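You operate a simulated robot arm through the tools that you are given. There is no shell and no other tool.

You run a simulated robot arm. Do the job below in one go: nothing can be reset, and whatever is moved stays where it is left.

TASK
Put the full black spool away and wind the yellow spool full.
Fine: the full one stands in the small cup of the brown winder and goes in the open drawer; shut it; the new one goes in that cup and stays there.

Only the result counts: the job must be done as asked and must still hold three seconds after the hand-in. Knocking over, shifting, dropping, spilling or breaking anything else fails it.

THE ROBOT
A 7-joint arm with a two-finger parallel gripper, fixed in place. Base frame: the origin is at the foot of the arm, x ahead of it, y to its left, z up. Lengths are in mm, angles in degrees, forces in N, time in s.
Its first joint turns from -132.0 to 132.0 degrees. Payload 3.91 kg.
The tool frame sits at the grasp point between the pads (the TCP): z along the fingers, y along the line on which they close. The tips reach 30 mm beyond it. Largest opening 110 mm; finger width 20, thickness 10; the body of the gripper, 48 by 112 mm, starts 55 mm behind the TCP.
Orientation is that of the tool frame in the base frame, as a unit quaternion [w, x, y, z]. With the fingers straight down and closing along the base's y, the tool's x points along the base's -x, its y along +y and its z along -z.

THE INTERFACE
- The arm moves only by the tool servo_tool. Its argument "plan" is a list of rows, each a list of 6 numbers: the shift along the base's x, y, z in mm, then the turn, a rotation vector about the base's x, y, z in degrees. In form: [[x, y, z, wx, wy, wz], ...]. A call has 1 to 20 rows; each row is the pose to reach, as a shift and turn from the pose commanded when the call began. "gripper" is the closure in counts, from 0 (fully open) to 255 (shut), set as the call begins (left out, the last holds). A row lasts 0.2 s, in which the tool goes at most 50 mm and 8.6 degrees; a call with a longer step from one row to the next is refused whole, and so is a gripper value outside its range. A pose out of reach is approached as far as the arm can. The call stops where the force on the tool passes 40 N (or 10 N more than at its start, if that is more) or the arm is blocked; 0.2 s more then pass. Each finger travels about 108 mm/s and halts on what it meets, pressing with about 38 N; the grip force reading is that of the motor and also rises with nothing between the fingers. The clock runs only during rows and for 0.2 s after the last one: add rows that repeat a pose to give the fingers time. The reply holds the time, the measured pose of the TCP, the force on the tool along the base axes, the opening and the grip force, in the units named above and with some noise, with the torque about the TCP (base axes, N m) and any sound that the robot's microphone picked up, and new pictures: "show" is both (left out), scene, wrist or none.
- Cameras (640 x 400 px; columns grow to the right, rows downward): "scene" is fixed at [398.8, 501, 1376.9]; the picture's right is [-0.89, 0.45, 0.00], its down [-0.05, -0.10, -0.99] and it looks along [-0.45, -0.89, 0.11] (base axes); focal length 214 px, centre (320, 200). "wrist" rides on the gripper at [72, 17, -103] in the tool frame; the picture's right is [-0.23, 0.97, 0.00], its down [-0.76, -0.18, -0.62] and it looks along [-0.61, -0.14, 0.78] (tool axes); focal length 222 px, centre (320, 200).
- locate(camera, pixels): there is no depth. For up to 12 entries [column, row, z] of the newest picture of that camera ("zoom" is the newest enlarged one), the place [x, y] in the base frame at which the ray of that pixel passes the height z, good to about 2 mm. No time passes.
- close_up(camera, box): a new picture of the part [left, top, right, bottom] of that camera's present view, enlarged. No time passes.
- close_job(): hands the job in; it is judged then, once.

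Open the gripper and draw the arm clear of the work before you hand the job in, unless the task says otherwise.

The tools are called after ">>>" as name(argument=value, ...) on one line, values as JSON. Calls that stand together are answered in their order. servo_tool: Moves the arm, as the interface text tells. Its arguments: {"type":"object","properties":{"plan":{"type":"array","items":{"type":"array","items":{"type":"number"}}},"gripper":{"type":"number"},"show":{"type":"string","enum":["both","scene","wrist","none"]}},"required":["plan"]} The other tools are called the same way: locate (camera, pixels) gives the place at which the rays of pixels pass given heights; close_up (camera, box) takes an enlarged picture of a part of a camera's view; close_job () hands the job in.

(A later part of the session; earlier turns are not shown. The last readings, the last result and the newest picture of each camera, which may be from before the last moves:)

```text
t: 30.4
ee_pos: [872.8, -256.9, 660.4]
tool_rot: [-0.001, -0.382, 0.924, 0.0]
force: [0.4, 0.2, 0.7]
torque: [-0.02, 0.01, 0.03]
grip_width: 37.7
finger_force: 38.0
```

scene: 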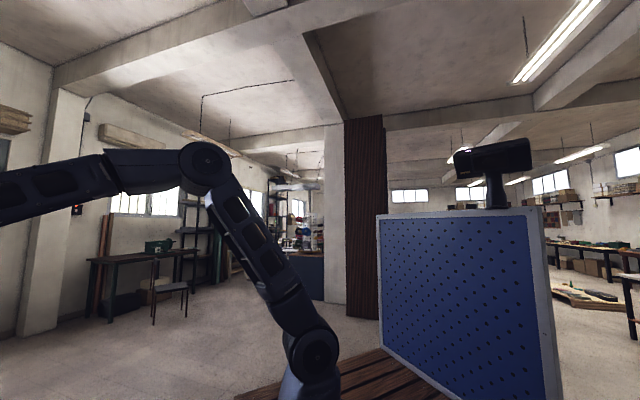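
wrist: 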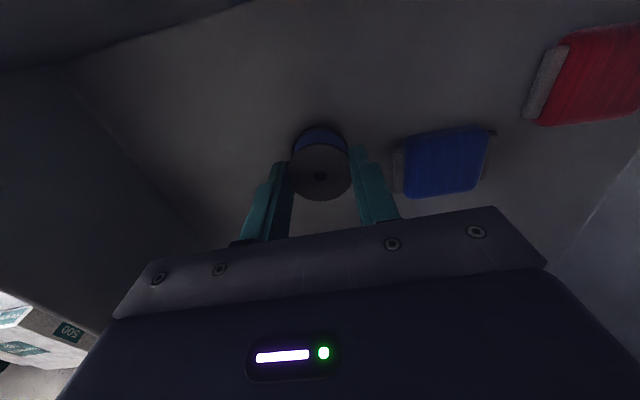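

Force is now near zero, so the spool just rests on the floor. I open the fingers to about 60 mm and look.

>>> servo_tool(plan=[[0, 0, -0.4, 0, 0, 0], [0, 0, -0.4, 0, 0, 0], [0, 0, -0.4, 0, 0, 0]], gripper=116, show="wrist")

>>> close_up(camera="wrist", box=[200, 60, 440, 220])

```text
t: 31.2
ee_pos: [873.2, -258.8, 660.5]
tool_rot: [0.0, -0.383, 0.924, 0.0]
force: [-0.3, -0.2, 0.6]
torque: [0.0, -0.04, 0.02]
grip_width: 60.1
finger_force: 0.1
```

wrist: 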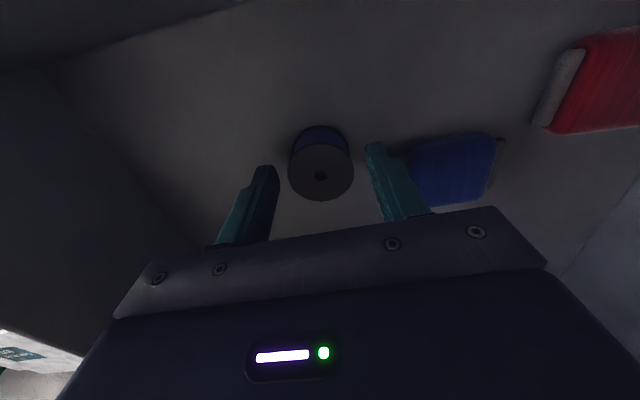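

```text
2.50 times, centred on (320, 140) of wrist
```

zoom: 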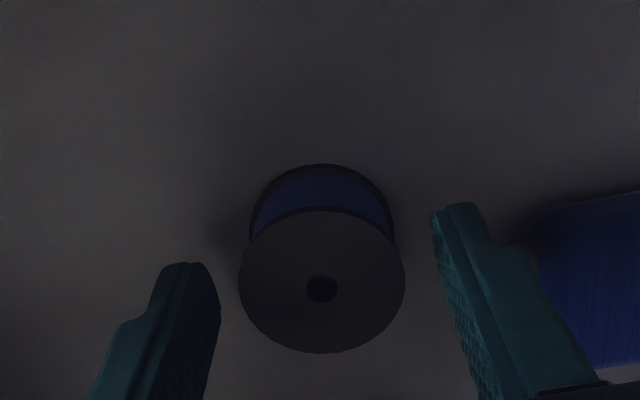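

The spool stands upright on the drawer floor, free between the fingers. I withdraw straight up.

>>> servo_tool(plan=[[0, 0, 10, 0, 0, 0], [0, 0, 25, 0, 0, 0], [0, 0, 45, 0, 0, 0], [0, 0, 80, 0, 0, 0], [0, 0, 120, 0, 0, 0], [-10, -10, 160, 0, 0, 0], [-20, -20, 200, 0, 0, 0], [-30, -30, 240, 0, 0, 0], [-30, -30, 240, 0, 0, 0]], show="wrist")

>>> close_up(camera="wrist", box=[140, 0, 500, 240])

```text
t: 33.2
ee_pos: [845.4, -289.9, 901.0]
tool_rot: [0.0, -0.383, 0.924, 0.0]
force: [0.1, 0.0, 0.5]
torque: [0.02, -0.01, -0.04]
grip_width: 60.1
finger_force: 0.0
```

wrist: 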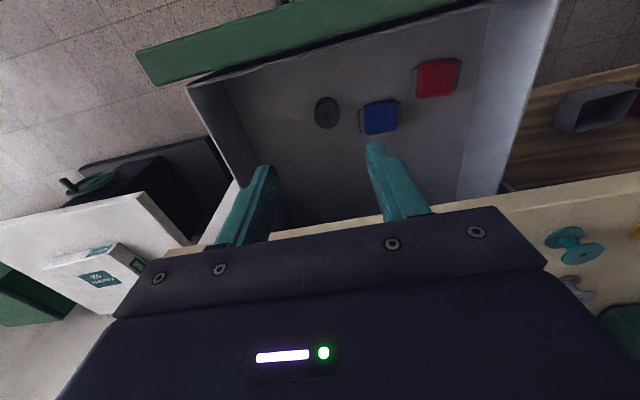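

```text
1.67 times, centred on (320, 120) of wrist
```

zoom: 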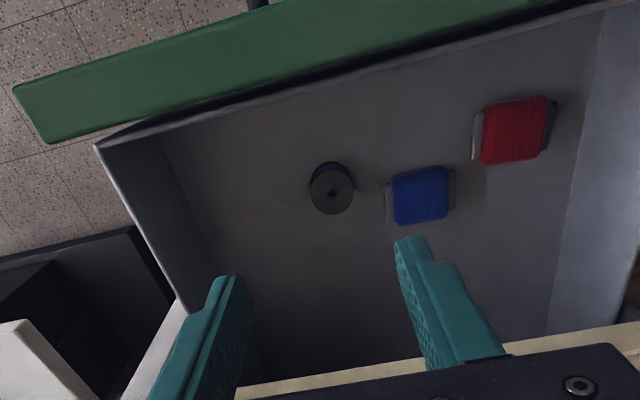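

The spool stands clear in the drawer next to the blue card. Next I back off outward over the panel and tilt the tool 25° to look at the panel and handle before pushing it shut.

>>> servo_tool(plan=[[-30, -16, 0, 3.5, -3.5, 0], [-60, -32, 0, 7, -7, 0], [-90, -50, 0, 10.6, -10.6, 0], [-120, -66, -10, 14.1, -14.1, 0], [-148, -82, -20, 17.7, -17.7, 0], [-148, -82, -20, 17.7, -17.7, 0]], gripper=255, show="wrist")

>>> close_up(camera="wrist", box=[60, 0, 560, 210])

```text
t: 34.6
ee_pos: [695.6, -370.7, 880.8]
tool_rot: [0.201, -0.374, 0.901, 0.083]
force: [0.1, 0.2, 0.0]
torque: [0.0, 0.0, -0.01]
grip_width: 0.0
finger_force: 37.8
```

wrist: 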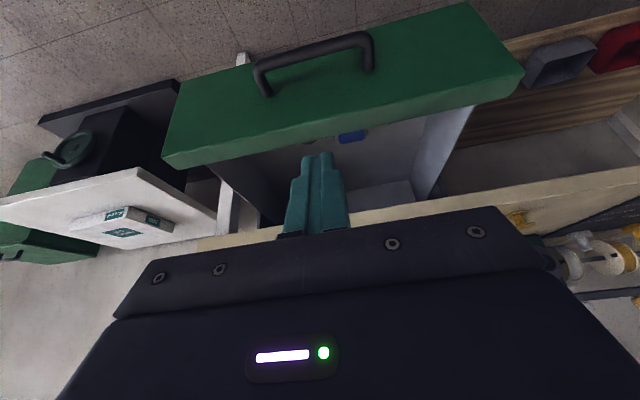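

```text
1.28 times, centred on (310, 105) of wrist
```

zoom: 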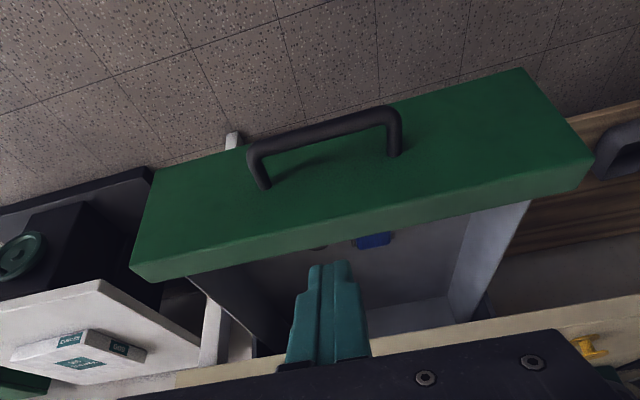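

The panel face is in full view: handle feet at zoom (265,185) and (393,155), top edge along (132,265)-(590,165), bottom edge along (152,170)-(520,70). I locate these at likely heights.

>>> locate(camera="zoom", pixels=[[132, 265, 748], [592, 160, 748], [147, 282, 748], [152, 170, 620], [152, 170, 600], [520, 68, 620], [520, 68, 600], [265, 187, 690], [393, 156, 690], [247, 150, 690], [400, 110, 690], [330, 235, 748]])

```text
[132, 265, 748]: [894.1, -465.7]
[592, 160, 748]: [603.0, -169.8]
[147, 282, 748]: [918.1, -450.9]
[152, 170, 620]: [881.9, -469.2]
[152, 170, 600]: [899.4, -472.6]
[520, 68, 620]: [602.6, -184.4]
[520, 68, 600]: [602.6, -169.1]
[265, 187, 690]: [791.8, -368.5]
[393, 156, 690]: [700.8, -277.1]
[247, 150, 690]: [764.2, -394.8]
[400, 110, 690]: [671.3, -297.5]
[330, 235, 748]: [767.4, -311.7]
```

The panel's outer face is at n≈303 (n along the push direction), spanning z 600–748, with the handle near z 685 sticking out 40 mm. I tilt to 40° and bring the closed fingertips in front of the panel, above the handle, near z 716.

>>> servo_tool(plan=[[0, 0, -30, 3.5, -3.5, 0], [0, 0, -65, 7, -7, 0], [4, 4, -100, 10.6, -10.6, 0], [8, 8, -125, 10.6, -10.6, 0], [12, 12, -142, 10.6, -10.6, 0], [12, 12, -142, 10.6, -10.6, 0]], show="wrist")

>>> close_up(camera="wrist", box=[160, 40, 480, 240])

```text
t: 36.0
ee_pos: [709.3, -358.9, 740.3]
tool_rot: [0.317, -0.36, 0.868, 0.131]
force: [0.3, 0.1, 1.4]
torque: [0.0, -0.02, 0.02]
grip_width: 0.4
finger_force: 38.1
```

wrist: 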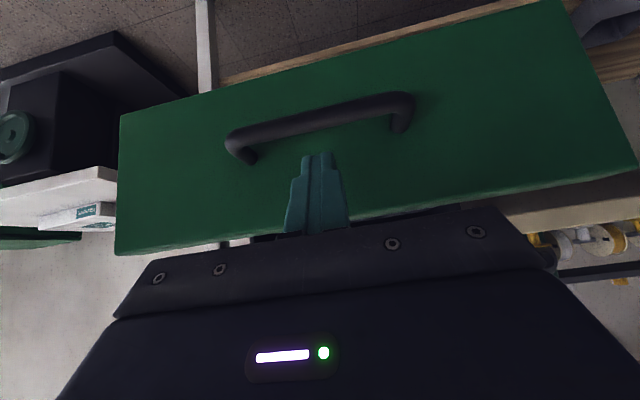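

```text
2.00 times, centred on (320, 140) of wrist
```

zoom: 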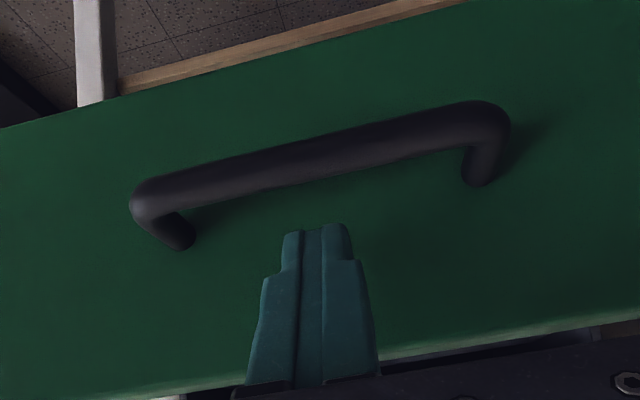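

The fingertips stand just above the handle (tips at zoom 320,230) in front of the panel. I push along (0.707,0.707) gently at 8 mm per row.

>>> servo_tool(plan=[[5, 5, 0, 0, 0, 0], [10, 10, 0, 0, 0, 0], [15, 15, 0, 0, 0, 0], [18, 18, 0, 0, 0, 0], [21, 21, 0, 0, 0, 0], [25, 25, 0, 0, 0, 0], [30, 30, 0, 0, 0, 0], [35, 35, 0, 0, 0, 0], [40, 40, 0, 0, 0, 0], [45, 45, 0, 0, 0, 0], [50, 50, 0, 0, 0, 0]], show="wrist")

```text
t: 38.4
ee_pos: [758.3, -308.4, 738.3]
tool_rot: [0.317, -0.359, 0.868, 0.131]
force: [0.8, -0.3, -0.1]
torque: [0.0, 0.01, 0.01]
grip_width: 0.1
finger_force: 37.8
```

wrist: 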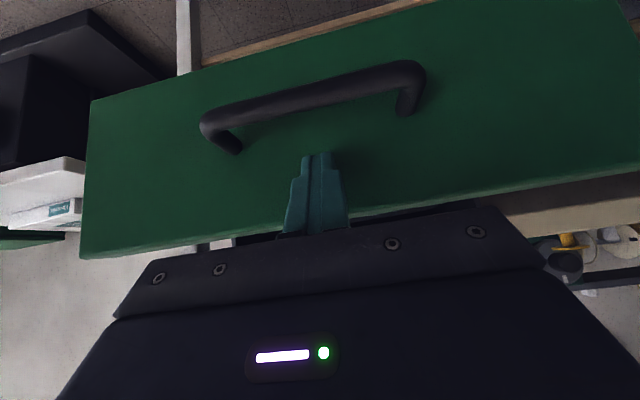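

The handle grew only as much as a 27 mm approach, so the drawer has been moving with almost no resistance. I keep pushing at the same gentle pace.

>>> servo_tool(plan=[[4, 4, 0, 0, 0, 0], [9, 9, 0, 0, 0, 0], [14, 14, 0, 0, 0, 0], [19, 19, 0, 0, 0, 0], [24, 24, 0, 0, 0, 0], [29, 29, 0, 0, 0, 0], [34, 34, 0, 0, 0, 0], [39, 39, 0, 0, 0, 0], [44, 44, 0, 0, 0, 0], [49, 49, 0, 0, 0, 0], [54, 54, 0, 0, 0, 0], [59, 59, 0, 0, 0, 0], [64, 64, 0, 0, 0, 0], [69, 69, 0, 0, 0, 0], [73, 73, 0, 0, 0, 0], [77, 77, 0, 0, 0, 0], [80, 80, 0, 0, 0, 0]], show="wrist")

```text
t: 42.0
ee_pos: [838.8, -227.9, 737.9]
tool_rot: [0.317, -0.36, 0.868, 0.131]
force: [-0.6, -0.3, -0.4]
torque: [0.04, -0.02, 0.0]
grip_width: 0.0
finger_force: 37.8
```

wrist: 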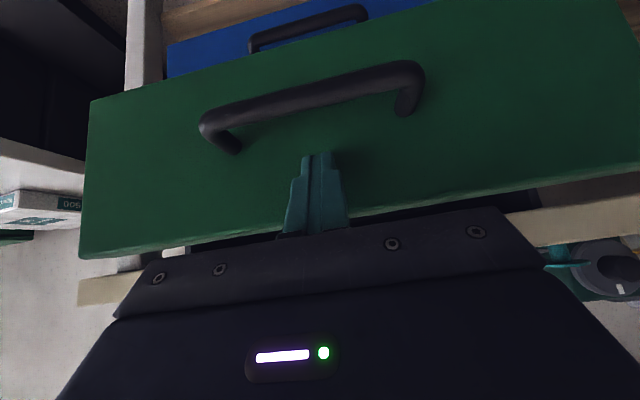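

The drawer follows; the closed blue drawer below it (310,30) marks the shut plane, still some 70 mm further. I continue with slower steps.

>>> servo_tool(plan=[[4, 4, 0, 0, 0, 0], [8, 8, 0, 0, 0, 0], [12, 12, 0, 0, 0, 0], [16, 16, 0, 0, 0, 0], [20, 20, 0, 0, 0, 0], [24, 24, 0, 0, 0, 0], [28, 28, 0, 0, 0, 0], [31, 31, 0, 0, 0, 0], [34, 34, 0, 0, 0, 0], [37, 37, 0, 0, 0, 0], [40, 40, 0, 0, 0, 0], [42, 42, 0, 0, 0, 0], [44, 44, 0, 0, 0, 0]], show="wrist")

```text
t: 44.8
ee_pos: [882.6, -184.4, 738.3]
tool_rot: [0.317, -0.36, 0.868, 0.131]
force: [0.2, 0.2, 0.3]
torque: [-0.02, -0.02, 0.03]
grip_width: 0.0
finger_force: 37.7
```

wrist: 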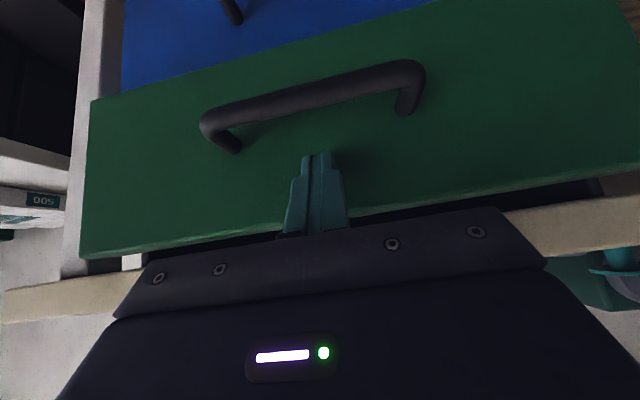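

Still no resistance; the panel is nearly level with the blue one. I continue in 2 mm steps until something stops it.

>>> servo_tool(plan=[[2, 2, 0, 0, 0, 0], [4, 4, 0, 0, 0, 0], [6, 6, 0, 0, 0, 0], [8, 8, 0, 0, 0, 0], [10, 10, 0, 0, 0, 0], [12, 12, 0, 0, 0, 0], [14, 14, 0, 0, 0, 0], [16, 16, 0, 0, 0, 0]], show="wrist")

```text
t: 46.6
ee_pos: [898.5, -168.4, 738.8]
tool_rot: [0.316, -0.359, 0.868, 0.131]
force: [0.0, -1.2, -0.4]
torque: [0.01, 0.0, 0.0]
grip_width: 0.0
finger_force: 37.7
```

wrist: 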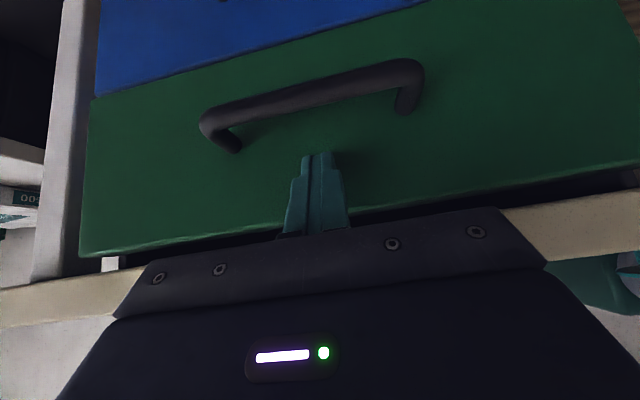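

The green panel is almost flush with the blue one and still moves freely. I go on in small steps.

>>> servo_tool(plan=[[1.5, 1.5, 0, 0, 0, 0], [3, 3, 0, 0, 0, 0], [4.5, 4.5, 0, 0, 0, 0], [6, 6, 0, 0, 0, 0], [7.5, 7.5, 0, 0, 0, 0], [9, 9, 0, 0, 0, 0], [10.5, 10.5, 0, 0, 0, 0], [12, 12, 0, 0, 0, 0]], show="wrist")

```text
t: 47.5
ee_pos: [900.1, -166.7, 738.2]
tool_rot: [0.314, -0.358, 0.869, 0.13]
force: [-7.8, -5.3, 4.2]
torque: [-0.03, 0.02, 0.07]
grip_width: 0.0
finger_force: 37.5
stopped in row 4: the force on the tool passed its limit at 45 N (the readings are from after the stop); the commanded pose is now the measured one
```

wrist: 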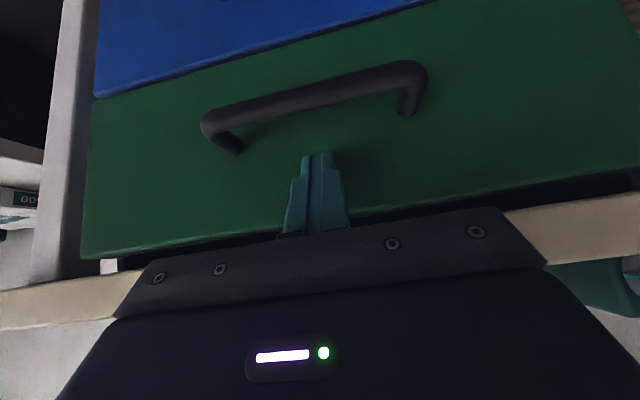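

The push was stopped at 45 N: the drawer is against its stop, level with the blue one. I back straight off and check that it stays shut.

>>> servo_tool(plan=[[-3, -3, 0, 0, 0, 0], [-10, -10, 0, 0, 0, 0], [-25, -25, 0, 0, 0, 0], [-45, -45, 5, 0, 0, 0], [-65, -65, 10, 0, 0, 0], [-85, -85, 30, 0, 0, 0], [-105, -105, 50, 0, 0, 0], [-105, -105, 50, 0, 0, 0]], show="wrist")

>>> close_up(camera="wrist", box=[60, 0, 620, 240])

```text
t: 49.3
ee_pos: [796.0, -272.8, 787.8]
tool_rot: [0.316, -0.359, 0.868, 0.131]
force: [-0.4, -0.8, 0.3]
torque: [0.01, -0.02, -0.01]
grip_width: 0.0
finger_force: 37.7
```

wrist: 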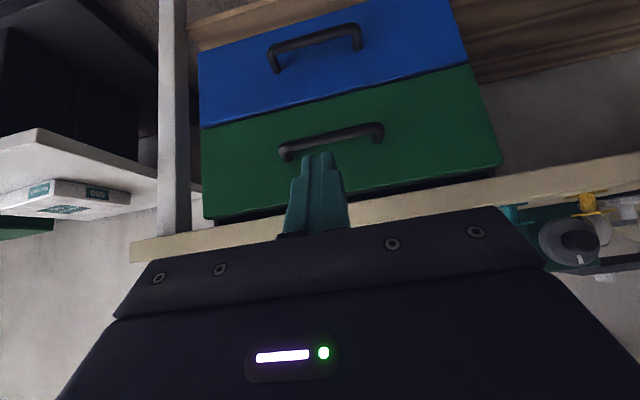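

```text
1.14 times, centred on (340, 120) of wrist
```

zoom: 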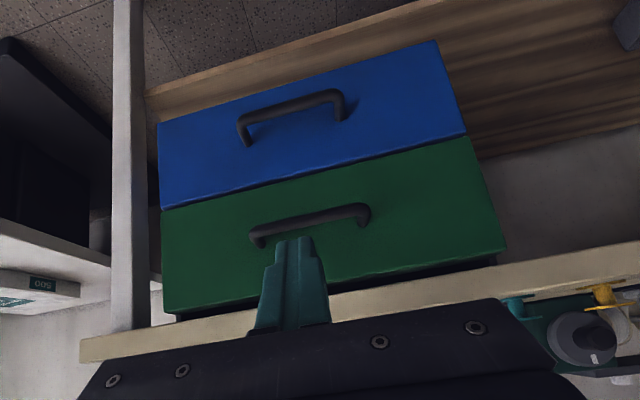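

The green drawer is shut flush with the blue one. I level the tool while rising, then travel over toward the yellow spool.

>>> servo_tool(plan=[[0, 0, 35, -5.6, 5.6, 0], [0, 0, 70, -11.2, 11.2, 0], [0, 0, 105, -16.8, 16.8, 0], [0, 0, 140, -22.4, 22.4, 0], [0, 0, 175, -28.3, 28.3, 0], [0, 0, 210, -28.3, 28.3, 0]], gripper=0, show="none")

>>> servo_tool(plan=[[-7, 42, 0, 0, 0, 0], [-14, 84, 0, 0, 0, 0], [-21, 126, 0, 0, 0, 0], [-28, 168, 0, 0, 0, 0], [-35, 210, 0, 0, 0, 0], [-42, 252, 0, 0, 0, 0], [-49, 294, -10, 0, 0, 0], [-54, 336, -20, 0, 0, 0], [-60, 378, -30, 0, 0, 0], [-65, 415, -40, 0, 0, 0], [-65, 423, -40, 0, 0, 0], [-65, 423, -40, 0, 0, 0]], show="both")

>>> close_up(camera="wrist", box=[140, 0, 500, 240])

```text
t: 50.7
ee_pos: [795.7, -269.3, 997.1]
tool_rot: [-0.003, -0.382, 0.924, 0.0]
force: [-0.2, -0.3, -0.3]
torque: [0.01, 0.0, 0.01]
grip_width: 109.8
finger_force: 0.0
```

```text
t: 53.3
ee_pos: [732.2, 152.0, 956.1]
tool_rot: [-0.001, -0.383, 0.924, -0.001]
force: [0.6, 0.2, -0.1]
torque: [0.04, 0.01, 0.01]
grip_width: 110.1
finger_force: 0.0
```

scene: 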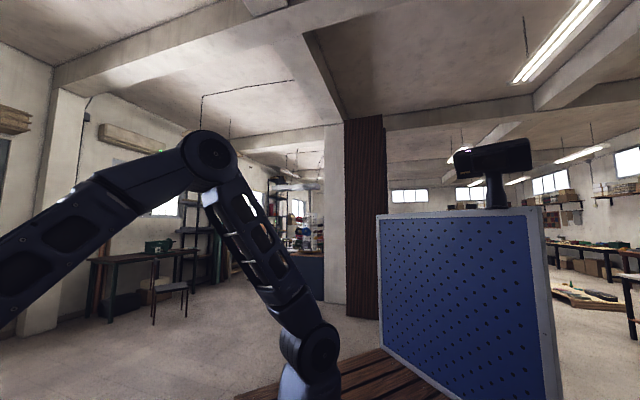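
wrist: 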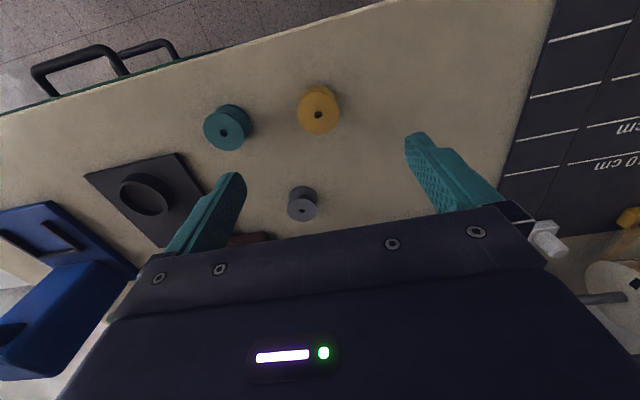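

```text
1.67 times, centred on (320, 120) of wrist
```

zoom: 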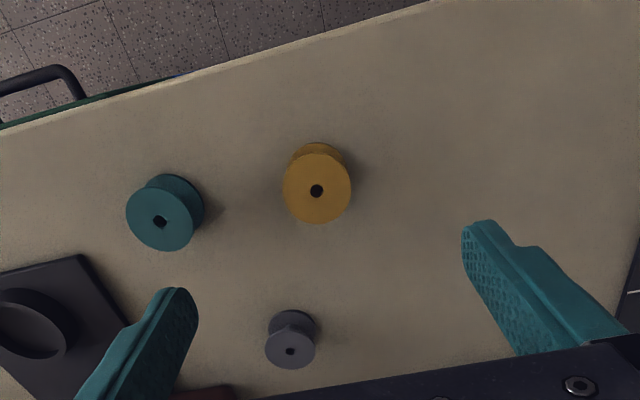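

The yellow spool is at (319,112) in the wrist view with the empty cup at left. I enlarge it to measure its diameter and place.

>>> close_up(camera="wrist", box=[240, 60, 400, 160])

```text
4.00 times, centred on (320, 110) of wrist
```

zoom: 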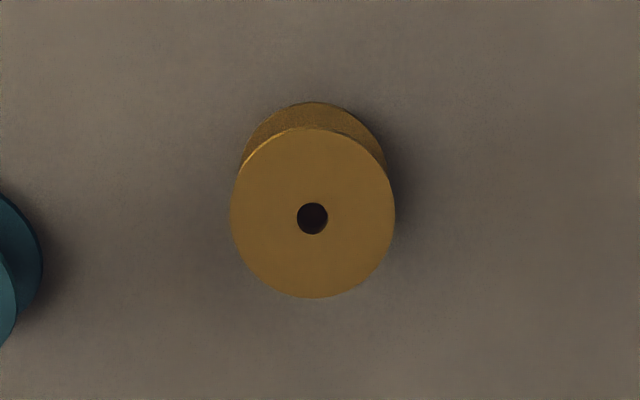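

>>> locate(camera="zoom", pixels=[[313, 213, 826], [231, 213, 826], [395, 213, 826], [313, 128, 826], [313, 298, 826], [313, 103, 797], [245, 160, 797], [313, 103, 790]])

```text
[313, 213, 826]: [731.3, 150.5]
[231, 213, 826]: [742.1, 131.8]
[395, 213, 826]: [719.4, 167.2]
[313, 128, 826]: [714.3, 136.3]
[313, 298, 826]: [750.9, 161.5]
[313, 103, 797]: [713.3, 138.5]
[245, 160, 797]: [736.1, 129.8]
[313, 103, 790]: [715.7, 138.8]
```

The yellow flange is 42 mm like the black one, centred at about (731.5,149.3), top near z 829. I reduce the opening to 75 mm, centre and lower to about z 886 for another look.

>>> servo_tool(plan=[[-0.7, -2.7, -20, 0, 0, 0], [-0.7, -2.7, -40, 0, 0, 0], [-0.7, -2.7, -60, 0, 0, 0], [-0.7, -2.7, -70, 0, 0, 0], [-0.7, -2.7, -70, 0, 0, 0]], gripper=80, show="wrist")

>>> close_up(camera="wrist", box=[200, 80, 440, 240])

```text
t: 54.5
ee_pos: [730.6, 148.2, 887.8]
tool_rot: [-0.001, -0.383, 0.924, -0.001]
force: [-0.6, -0.2, 0.3]
torque: [-0.01, 0.02, -0.01]
grip_width: 75.3
finger_force: 0.1
```

wrist: 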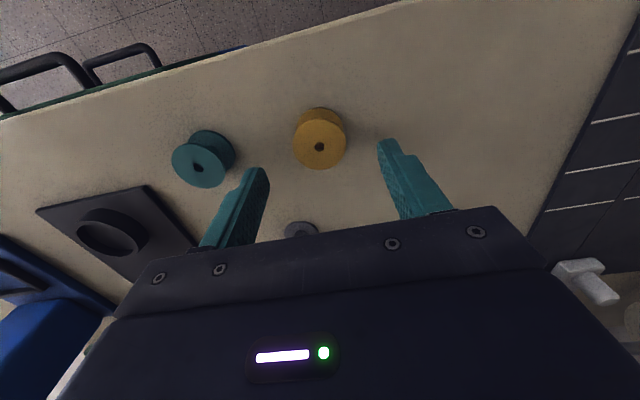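

```text
2.50 times, centred on (320, 160) of wrist
```

zoom: 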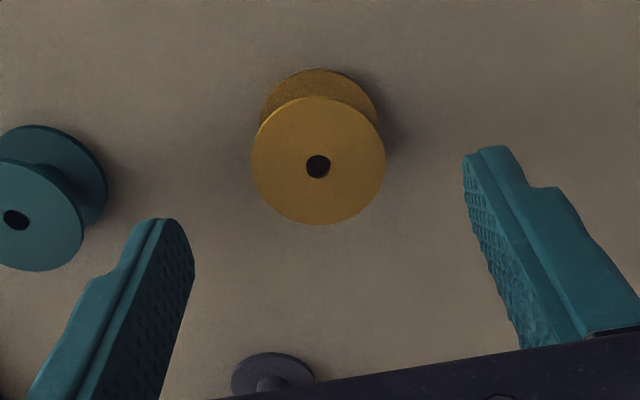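

The spool centre computes to (731.2,148.6) with its top at about z 829, so the fingers are well centred. I go down to TCP z 846, gripping only the top flange so the fingers will clear the cup rim later.

>>> servo_tool(plan=[[0.5, 0.4, -12, 0, 0, 0], [0.5, 0.4, -24, 0, 0, 0], [0.5, 0.4, -34, 0, 0, 0], [0.5, 0.4, -42, 0, 0, 0], [0.5, 0.4, -42, 0, 0, 0]], show="wrist")

>>> close_up(camera="wrist", box=[200, 80, 440, 240])

```text
t: 55.7
ee_pos: [731.2, 148.7, 846.0]
tool_rot: [-0.002, -0.381, 0.924, 0.0]
force: [1.1, -0.6, 0.4]
torque: [-0.02, -0.01, 0.01]
grip_width: 75.5
finger_force: 0.0
```

wrist: 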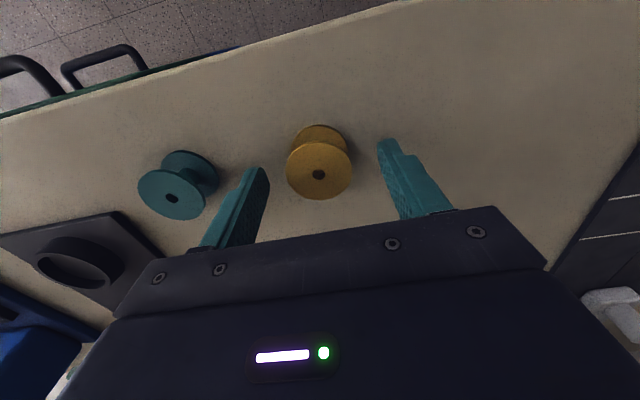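

```text
2.50 times, centred on (320, 160) of wrist
```

zoom: 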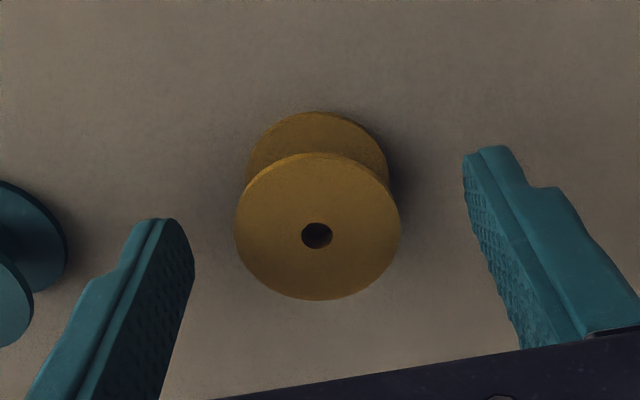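

The yellow spool now sits in the fingers exactly as the black one did (hole at zoom 317,235; same size and height), so its seated TCP height will again be about 861. I close the fingers.

>>> servo_tool(plan=[[0, 0, 0, 0, 0, 0], [0, 0, 0, 0, 0, 0], [0, 0, 0, 0, 0, 0], [0, 0, 0, 0, 0, 0]], gripper=255, show="wrist")

>>> close_up(camera="wrist", box=[200, 80, 440, 240])

```text
t: 56.7
ee_pos: [731.5, 149.1, 846.5]
tool_rot: [-0.002, -0.382, 0.924, 0.0]
force: [-0.4, -0.5, 0.1]
torque: [-0.03, -0.04, 0.01]
grip_width: 40.1
finger_force: 38.0
```

wrist: 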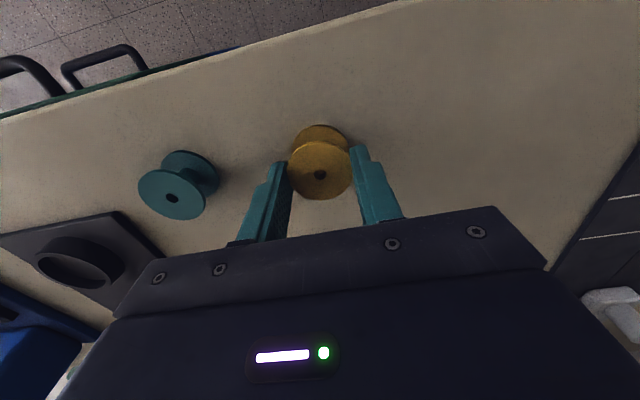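

```text
2.50 times, centred on (320, 160) of wrist
```

zoom: 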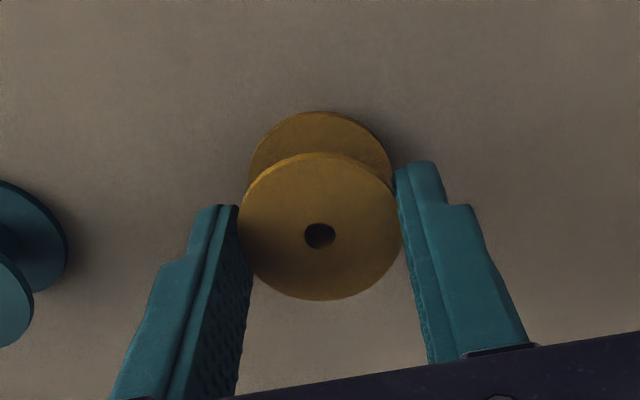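

The yellow spool is gripped evenly at 40.1 mm. I lift it straight up and check that it hangs straight.

>>> servo_tool(plan=[[0, 0, 5, 0, 0, 0], [0, 0, 15, 0, 0, 0], [0, 0, 30, 0, 0, 0], [0, 0, 55, 0, 0, 0], [0, 0, 85, 0, 0, 0], [0, 0, 115, 0, 0, 0], [0, 0, 115, 0, 0, 0]], show="wrist")

>>> close_up(camera="wrist", box=[200, 80, 440, 240])

```text
t: 58.3
ee_pos: [731.5, 149.0, 961.1]
tool_rot: [-0.002, -0.382, 0.924, -0.001]
force: [-0.9, 0.3, -0.9]
torque: [0.0, 0.02, 0.0]
grip_width: 40.0
finger_force: 37.7
```

wrist: 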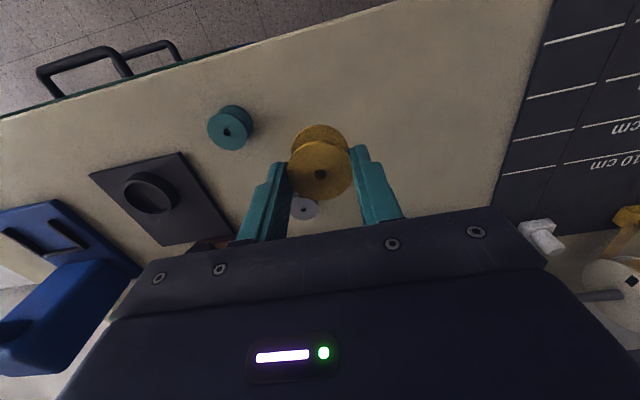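

```text
2.50 times, centred on (320, 160) of wrist
```

zoom: 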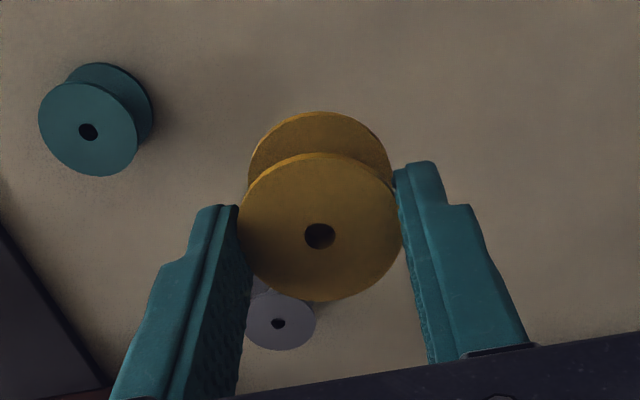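

The spool hangs straight. I carry it at this height over the winder cup.

>>> servo_tool(plan=[[25, -16, 0, 0, 0, 0], [55, -35, 0, 0, 0, 0], [90, -58, 0, 0, 0, 0], [125, -80, 0, 0, 0, 0], [160, -103, 0, 0, 0, 0], [190, -122, 0, 0, 0, 0], [210, -135, 0, 0, 0, 0], [221, -142, 0, 0, 0, 0], [221, -142, 0, 0, 0, 0]], show="wrist")

>>> close_up(camera="wrist", box=[200, 60, 440, 220])

```text
t: 60.3
ee_pos: [951.8, 6.1, 961.2]
tool_rot: [-0.002, -0.382, 0.924, 0.0]
force: [0.5, 0.0, -0.1]
torque: [0.03, 0.02, 0.02]
grip_width: 39.8
finger_force: 38.1
```

wrist: 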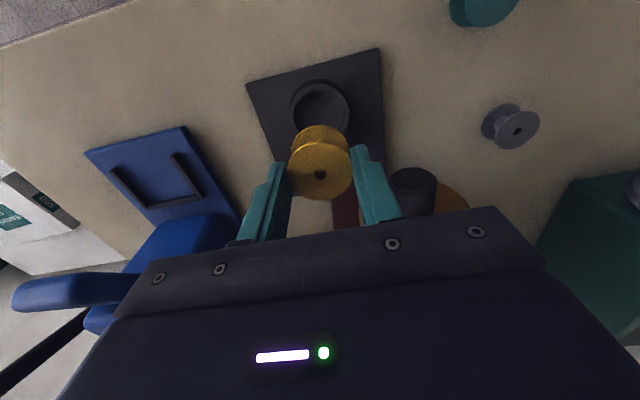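

```text
2.50 times, centred on (320, 140) of wrist
```

zoom: 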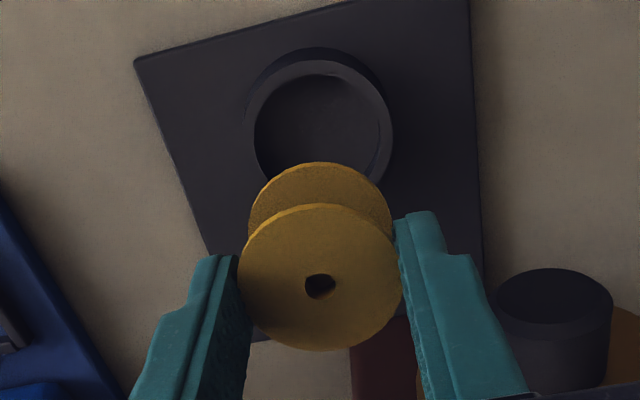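

I locate the cup's rim extremes at its estimated rim height to get the cup centre.

>>> locate(camera="zoom", pixels=[[245, 125, 826], [394, 118, 826], [319, 60, 826], [254, 125, 826], [382, 125, 826], [320, 75, 826], [321, 135, 813], [319, 125, 826]])

```text
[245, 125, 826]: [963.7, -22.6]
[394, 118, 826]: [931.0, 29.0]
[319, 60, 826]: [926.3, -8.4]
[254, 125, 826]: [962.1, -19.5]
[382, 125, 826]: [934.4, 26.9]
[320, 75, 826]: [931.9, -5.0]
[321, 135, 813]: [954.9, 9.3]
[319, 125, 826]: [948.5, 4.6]
```

The cup centre comes out at about (953,7.8). I shift by (+1.2,+1.5) and lower to z 881, just above where the spool would enter the rim.

>>> servo_tool(plan=[[1.2, 1.5, -20, 0, 0, 0], [1.2, 1.5, -40, 0, 0, 0], [1.2, 1.5, -60, 0, 0, 0], [1.2, 1.5, -72, 0, 0, 0], [1.2, 1.5, -80, 0, 0, 0], [1.2, 1.5, -80, 0, 0, 0]], show="wrist")

>>> close_up(camera="wrist", box=[200, 80, 440, 240])

```text
t: 61.7
ee_pos: [952.6, 8.1, 881.5]
tool_rot: [-0.002, -0.382, 0.924, 0.0]
force: [0.1, 0.8, -1.2]
torque: [-0.04, 0.03, 0.01]
grip_width: 40.1
finger_force: 38.2
```

wrist: 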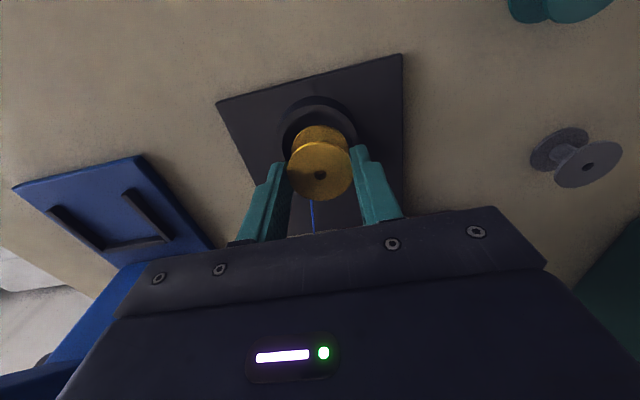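

```text
2.50 times, centred on (320, 160) of wrist
```

zoom: 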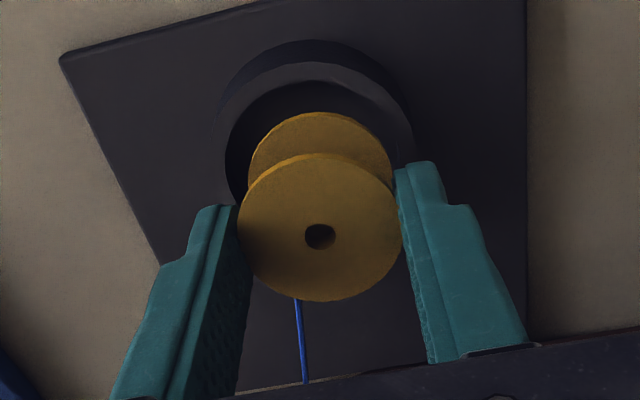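

The blue thread now reaches the new spool, and the ring centre (zoom 312) lies about 2.4 mm left of the spool (320). I correct by (+1.2,-2.0) and lower slowly into the cup.

>>> servo_tool(plan=[[1.2, -2, 0, 0, 0, 0], [1.2, -2, -4, 0, 0, 0], [1.2, -2, -8, 0, 0, 0], [1.2, -2, -12, 0, 0, 0], [1.2, -2, -15, 0, 0, 0], [1.2, -2, -15, 0, 0, 0]], show="wrist")

>>> close_up(camera="wrist", box=[200, 80, 440, 240])

```text
t: 63.1
ee_pos: [955.5, 5.8, 865.3]
tool_rot: [-0.002, -0.382, 0.924, -0.001]
force: [0.6, -0.8, -0.7]
torque: [-0.02, -0.01, 0.04]
grip_width: 39.9
finger_force: 37.9
```

wrist: 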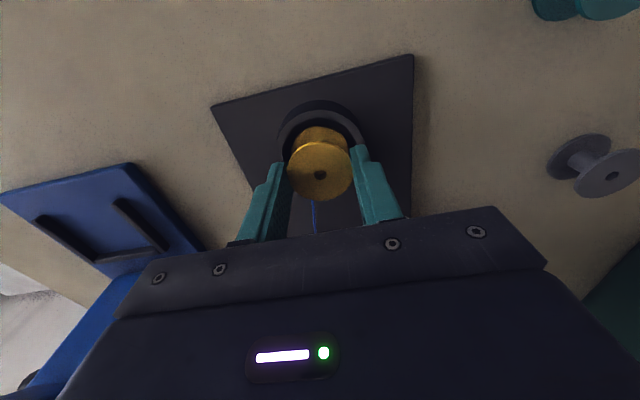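

```text
2.50 times, centred on (320, 160) of wrist
```

zoom: 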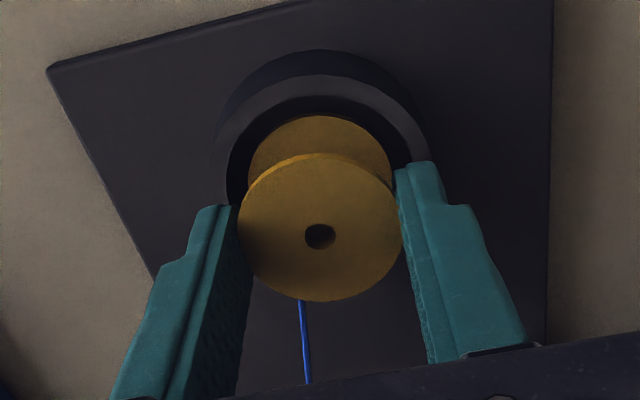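

The ring (zoom 213–430) is now centred on the spool (320). I lower in 1 mm steps, watching for contact with the cup floor.

>>> servo_tool(plan=[[0, 0, -1, 0, 0, 0], [0, 0, -2, 0, 0, 0], [0, 0, -3, 0, 0, 0], [0, 0, -3, 0, 0, 0]], show="none")

```text
t: 64.1
ee_pos: [954.6, 6.9, 862.6]
tool_rot: [-0.001, -0.382, 0.924, -0.001]
force: [0.6, 0.4, -0.6]
torque: [0.03, 0.01, 0.04]
grip_width: 40.0
finger_force: 38.0
```

No contact yet at z 862.6; I go on by half-millimetre steps.

>>> servo_tool(plan=[[0, 0, -0.6, 0, 0, 0], [0, 0, -1.2, 0, 0, 0], [0, 0, -1.8, 0, 0, 0], [0, 0, -1.8, 0, 0, 0]], show="none")

```text
t: 65.1
ee_pos: [953.6, 7.5, 860.9]
tool_rot: [0.0, -0.382, 0.924, 0.0]
force: [-2.0, 1.7, 6.1]
torque: [0.06, 0.05, 0.02]
grip_width: 39.8
finger_force: 38.3
```

Light contact (6 N up) at z 860.9, exactly the seated height. I open the fingers and look.

>>> servo_tool(plan=[[0, 0, 0.3, 0, 0, 0], [0, 0, 0.3, 0, 0, 0], [0, 0, 0.3, 0, 0, 0]], gripper=80, show="wrist")

>>> close_up(camera="wrist", box=[200, 80, 440, 240])

```text
t: 65.9
ee_pos: [954.6, 6.7, 860.6]
tool_rot: [-0.002, -0.382, 0.924, -0.001]
force: [0.5, -0.7, -0.3]
torque: [-0.03, 0.05, -0.04]
grip_width: 75.7
finger_force: 0.0
```

wrist: 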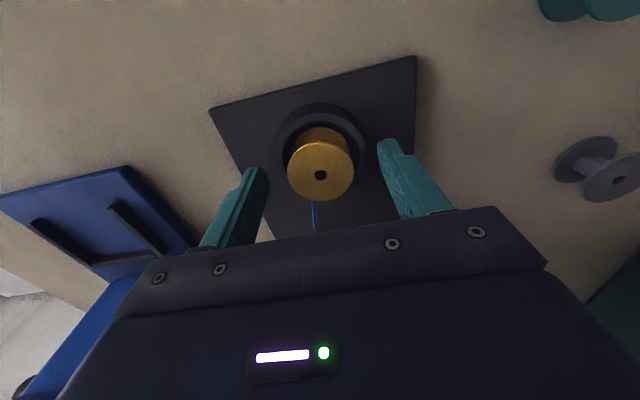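

```text
2.50 times, centred on (320, 160) of wrist
```

zoom: 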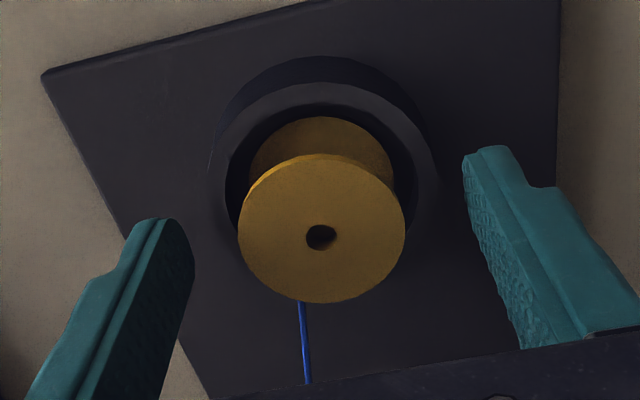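

The yellow spool stands in the cup with the thread running to it. I rise clear and check what the winder does.

>>> servo_tool(plan=[[0, 0, 6, 0, 0, 0], [0, 0, 16, 0, 0, 0], [0, 0, 30, 0, 0, 0], [0, 0, 60, 0, 0, 0], [0, 0, 100, 0, 0, 0], [-20, -20, 120, 0, 0, 0], [-20, -20, 120, 0, 0, 0]], show="wrist")

>>> close_up(camera="wrist", box=[200, 40, 520, 240])

```text
t: 67.5
ee_pos: [933.6, -11.7, 982.2]
tool_rot: [-0.001, -0.382, 0.924, 0.0]
force: [0.4, 0.1, 0.4]
torque: [0.01, 0.03, 0.0]
grip_width: 75.8
finger_force: 0.0
```

wrist: 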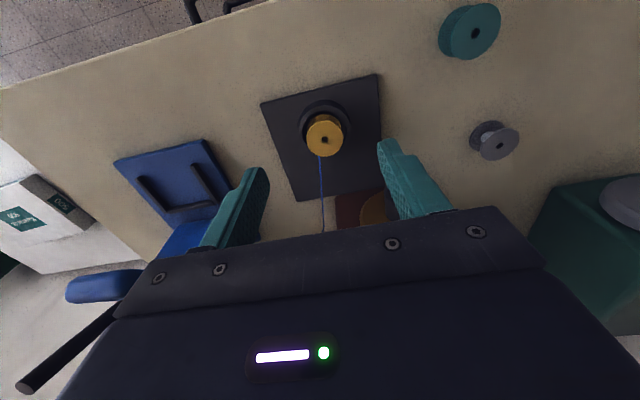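

```text
2.00 times, centred on (360, 140) of wrist
```

zoom: 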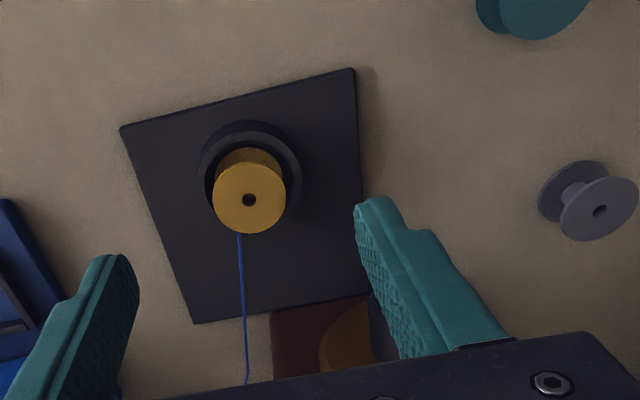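

The winder stays idle, so its dial must be worked. From earlier rays the orange disc's centre is near (968,135,890) and the knob points horizontally toward (-0.7,-0.7); I tilt the tool 40° to see the dial face-on.

>>> servo_tool(plan=[[-5, 17, 0, 4.7, -4.7, 0], [-10, 34, 0, 9.4, -9.4, 0], [-15, 51, 0, 14.1, -14.1, 0], [-21, 68, 0, 18.9, -18.9, 0], [-27, 85, -5, 23.6, -23.6, 0], [-32, 101, -10, 28.3, -28.3, 0], [-32, 101, -10, 28.3, -28.3, 0]], show="wrist")

>>> close_up(camera="wrist", box=[200, 40, 440, 200])

```text
t: 69.1
ee_pos: [903.3, 87.9, 970.6]
tool_rot: [0.315, -0.358, 0.869, 0.13]
force: [0.3, 0.2, -0.2]
torque: [0.01, 0.0, 0.02]
grip_width: 75.5
finger_force: 0.1
```

wrist: 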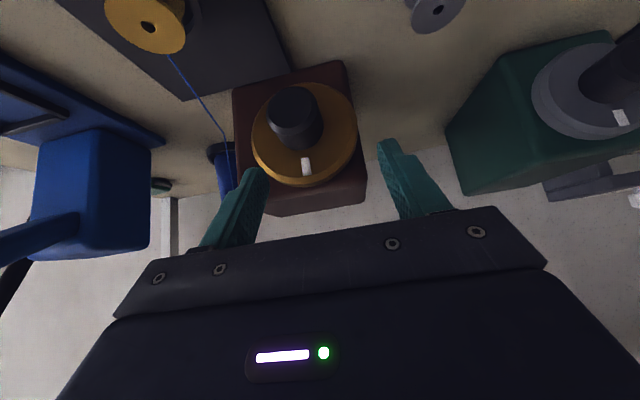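

```text
2.50 times, centred on (320, 120) of wrist
```

zoom: 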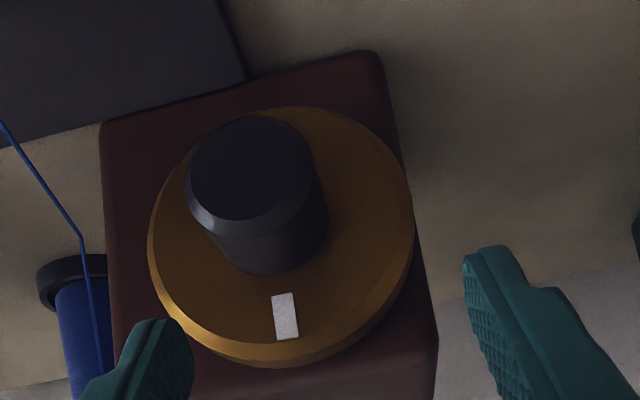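

The dial face shows only an orange disc (about 106 mm), a centred black knob about 43 mm wide, and a white mark at the top; the axis works out at e≈593 across, z≈889, with the knob front at n≈737. I'll grip the knob with a horizontal tool, so first I back off and tilt to level.

>>> servo_tool(plan=[[-5, -9, 0, 5, -5, 0], [-10, -18, 0, 10, -10, 0], [-15, -27, 0, 15, -15, 0], [-20, -36, 0, 20, -20, 0], [-25, -45, -5, 25, -25, 0], [-31, -54, -10, 30.5, -30.5, 0], [-31, -54, -10, 35.4, -35.4, 0], [-31, -54, -10, 35.4, -35.4, 0]], show="both")

```text
t: 70.9
ee_pos: [873.1, 33.7, 961.9]
tool_rot: [0.653, -0.271, 0.653, 0.272]
force: [0.0, 0.0, -1.0]
torque: [0.01, 0.01, 0.01]
grip_width: 75.6
finger_force: 0.1
```

scene: 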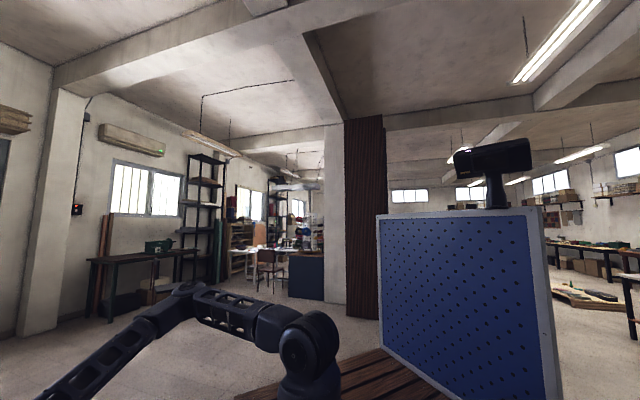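
wrist: 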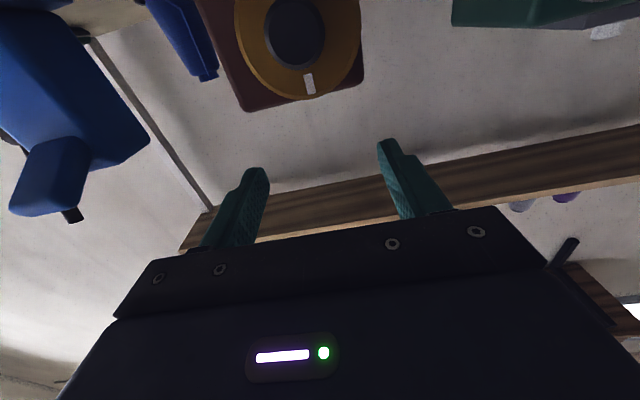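

The tool is level and points straight at the dial; the knob shows at (294,32). I enlarge it to fix the axis position precisely.

>>> close_up(camera="wrist", box=[200, 0, 400, 125])

```text
3.20 times, centred on (300, 62) of wrist
```

zoom: 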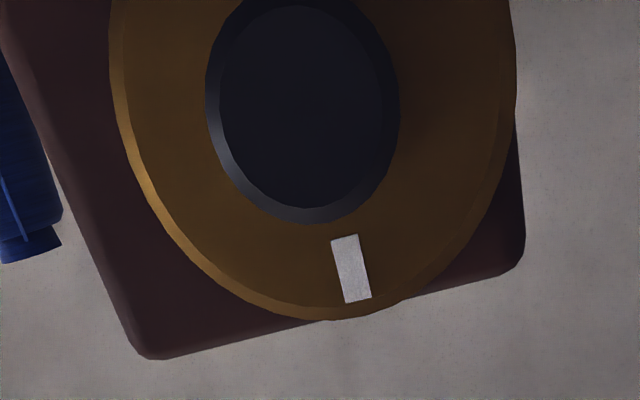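

The knob axis refines to e≈595, z≈892, knob diameter about 44. I roll the tool 90° clockwise here in free space so the camera sits to the left and the later turn can go on clockwise.

>>> servo_tool(plan=[[0, 0, 0, 5.6, 5.6, 0], [0, 0, 0, 11.3, 11.3, 0], [0, 0, 0, 17, 17, 0], [0, 0, 0, 22.6, 22.6, 0], [0, 0, 0, 28.3, 28.3, 0], [0, 0, 0, 33.9, 33.9, 0], [0, 0, 0, 39.6, 39.6, 0], [0, 0, 0, 45.3, 45.3, 0], [0, 0, 0, 50.9, 50.9, 0], [0, 0, 0, 56.6, 56.6, 0], [0, 0, 0, 62.2, 62.2, 0], [0, 0, 0, 63.6, 63.6, 0], [0, 0, 0, 63.6, 63.6, 0]], show="wrist")

```text
t: 73.7
ee_pos: [872.7, 35.5, 962.7]
tool_rot: [0.269, 0.27, 0.654, 0.654]
force: [-0.4, 0.6, 0.4]
torque: [-0.01, 0.01, 0.01]
grip_width: 75.4
finger_force: 0.0
```

wrist: 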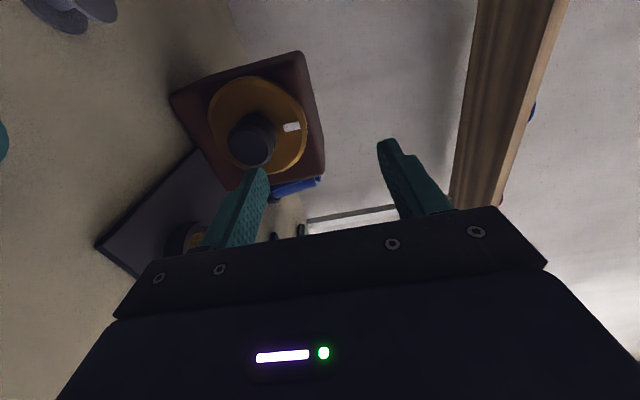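

Rolled as planned; the dial shows at (258,125) with world-up to the right. I enlarge to recheck the knob centre from this side.

>>> close_up(camera="wrist", box=[160, 40, 360, 200])

```text
2.50 times, centred on (260, 120) of wrist
```

zoom: 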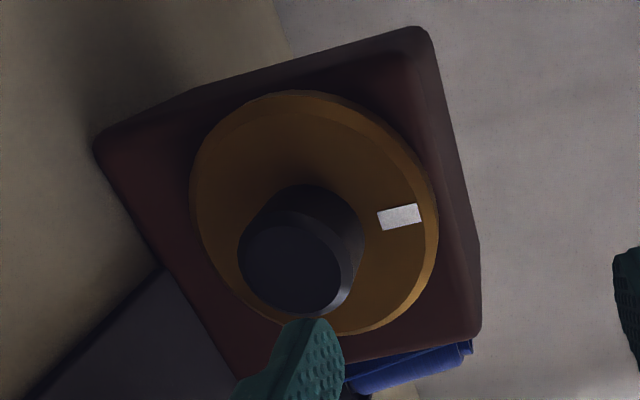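

Both views agree: knob axis at e≈595.3, z≈892.5. I lower to that axis while still 57 mm short of the knob and check.

>>> servo_tool(plan=[[2, 1, -20, 0, 0, 0], [4, 2, -40, 0, 0, 0], [6, 3, -58, 0, 0, 0], [7.9, 3.2, -70.2, 0, 0, 0], [7.9, 3.2, -70.2, 0, 0, 0]], show="wrist")

>>> close_up(camera="wrist", box=[200, 60, 440, 220])

```text
t: 74.9
ee_pos: [878.9, 37.6, 891.7]
tool_rot: [0.271, 0.269, 0.653, 0.654]
force: [0.0, 0.1, -0.8]
torque: [0.01, 0.02, 0.0]
grip_width: 75.7
finger_force: 0.2
```

wrist: 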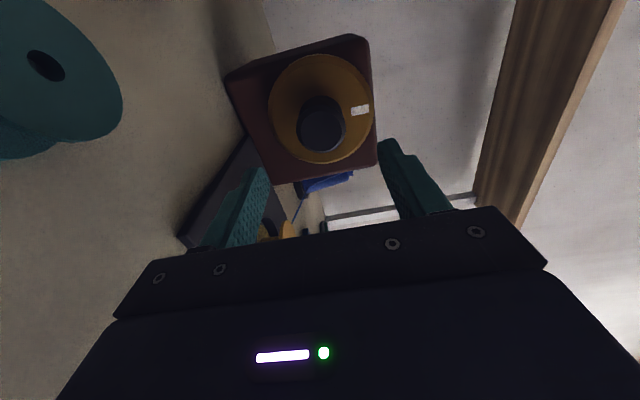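

```text
2.50 times, centred on (320, 140) of wrist
```

zoom: 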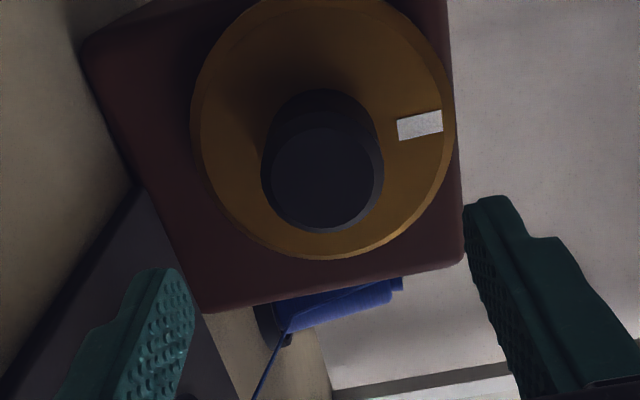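

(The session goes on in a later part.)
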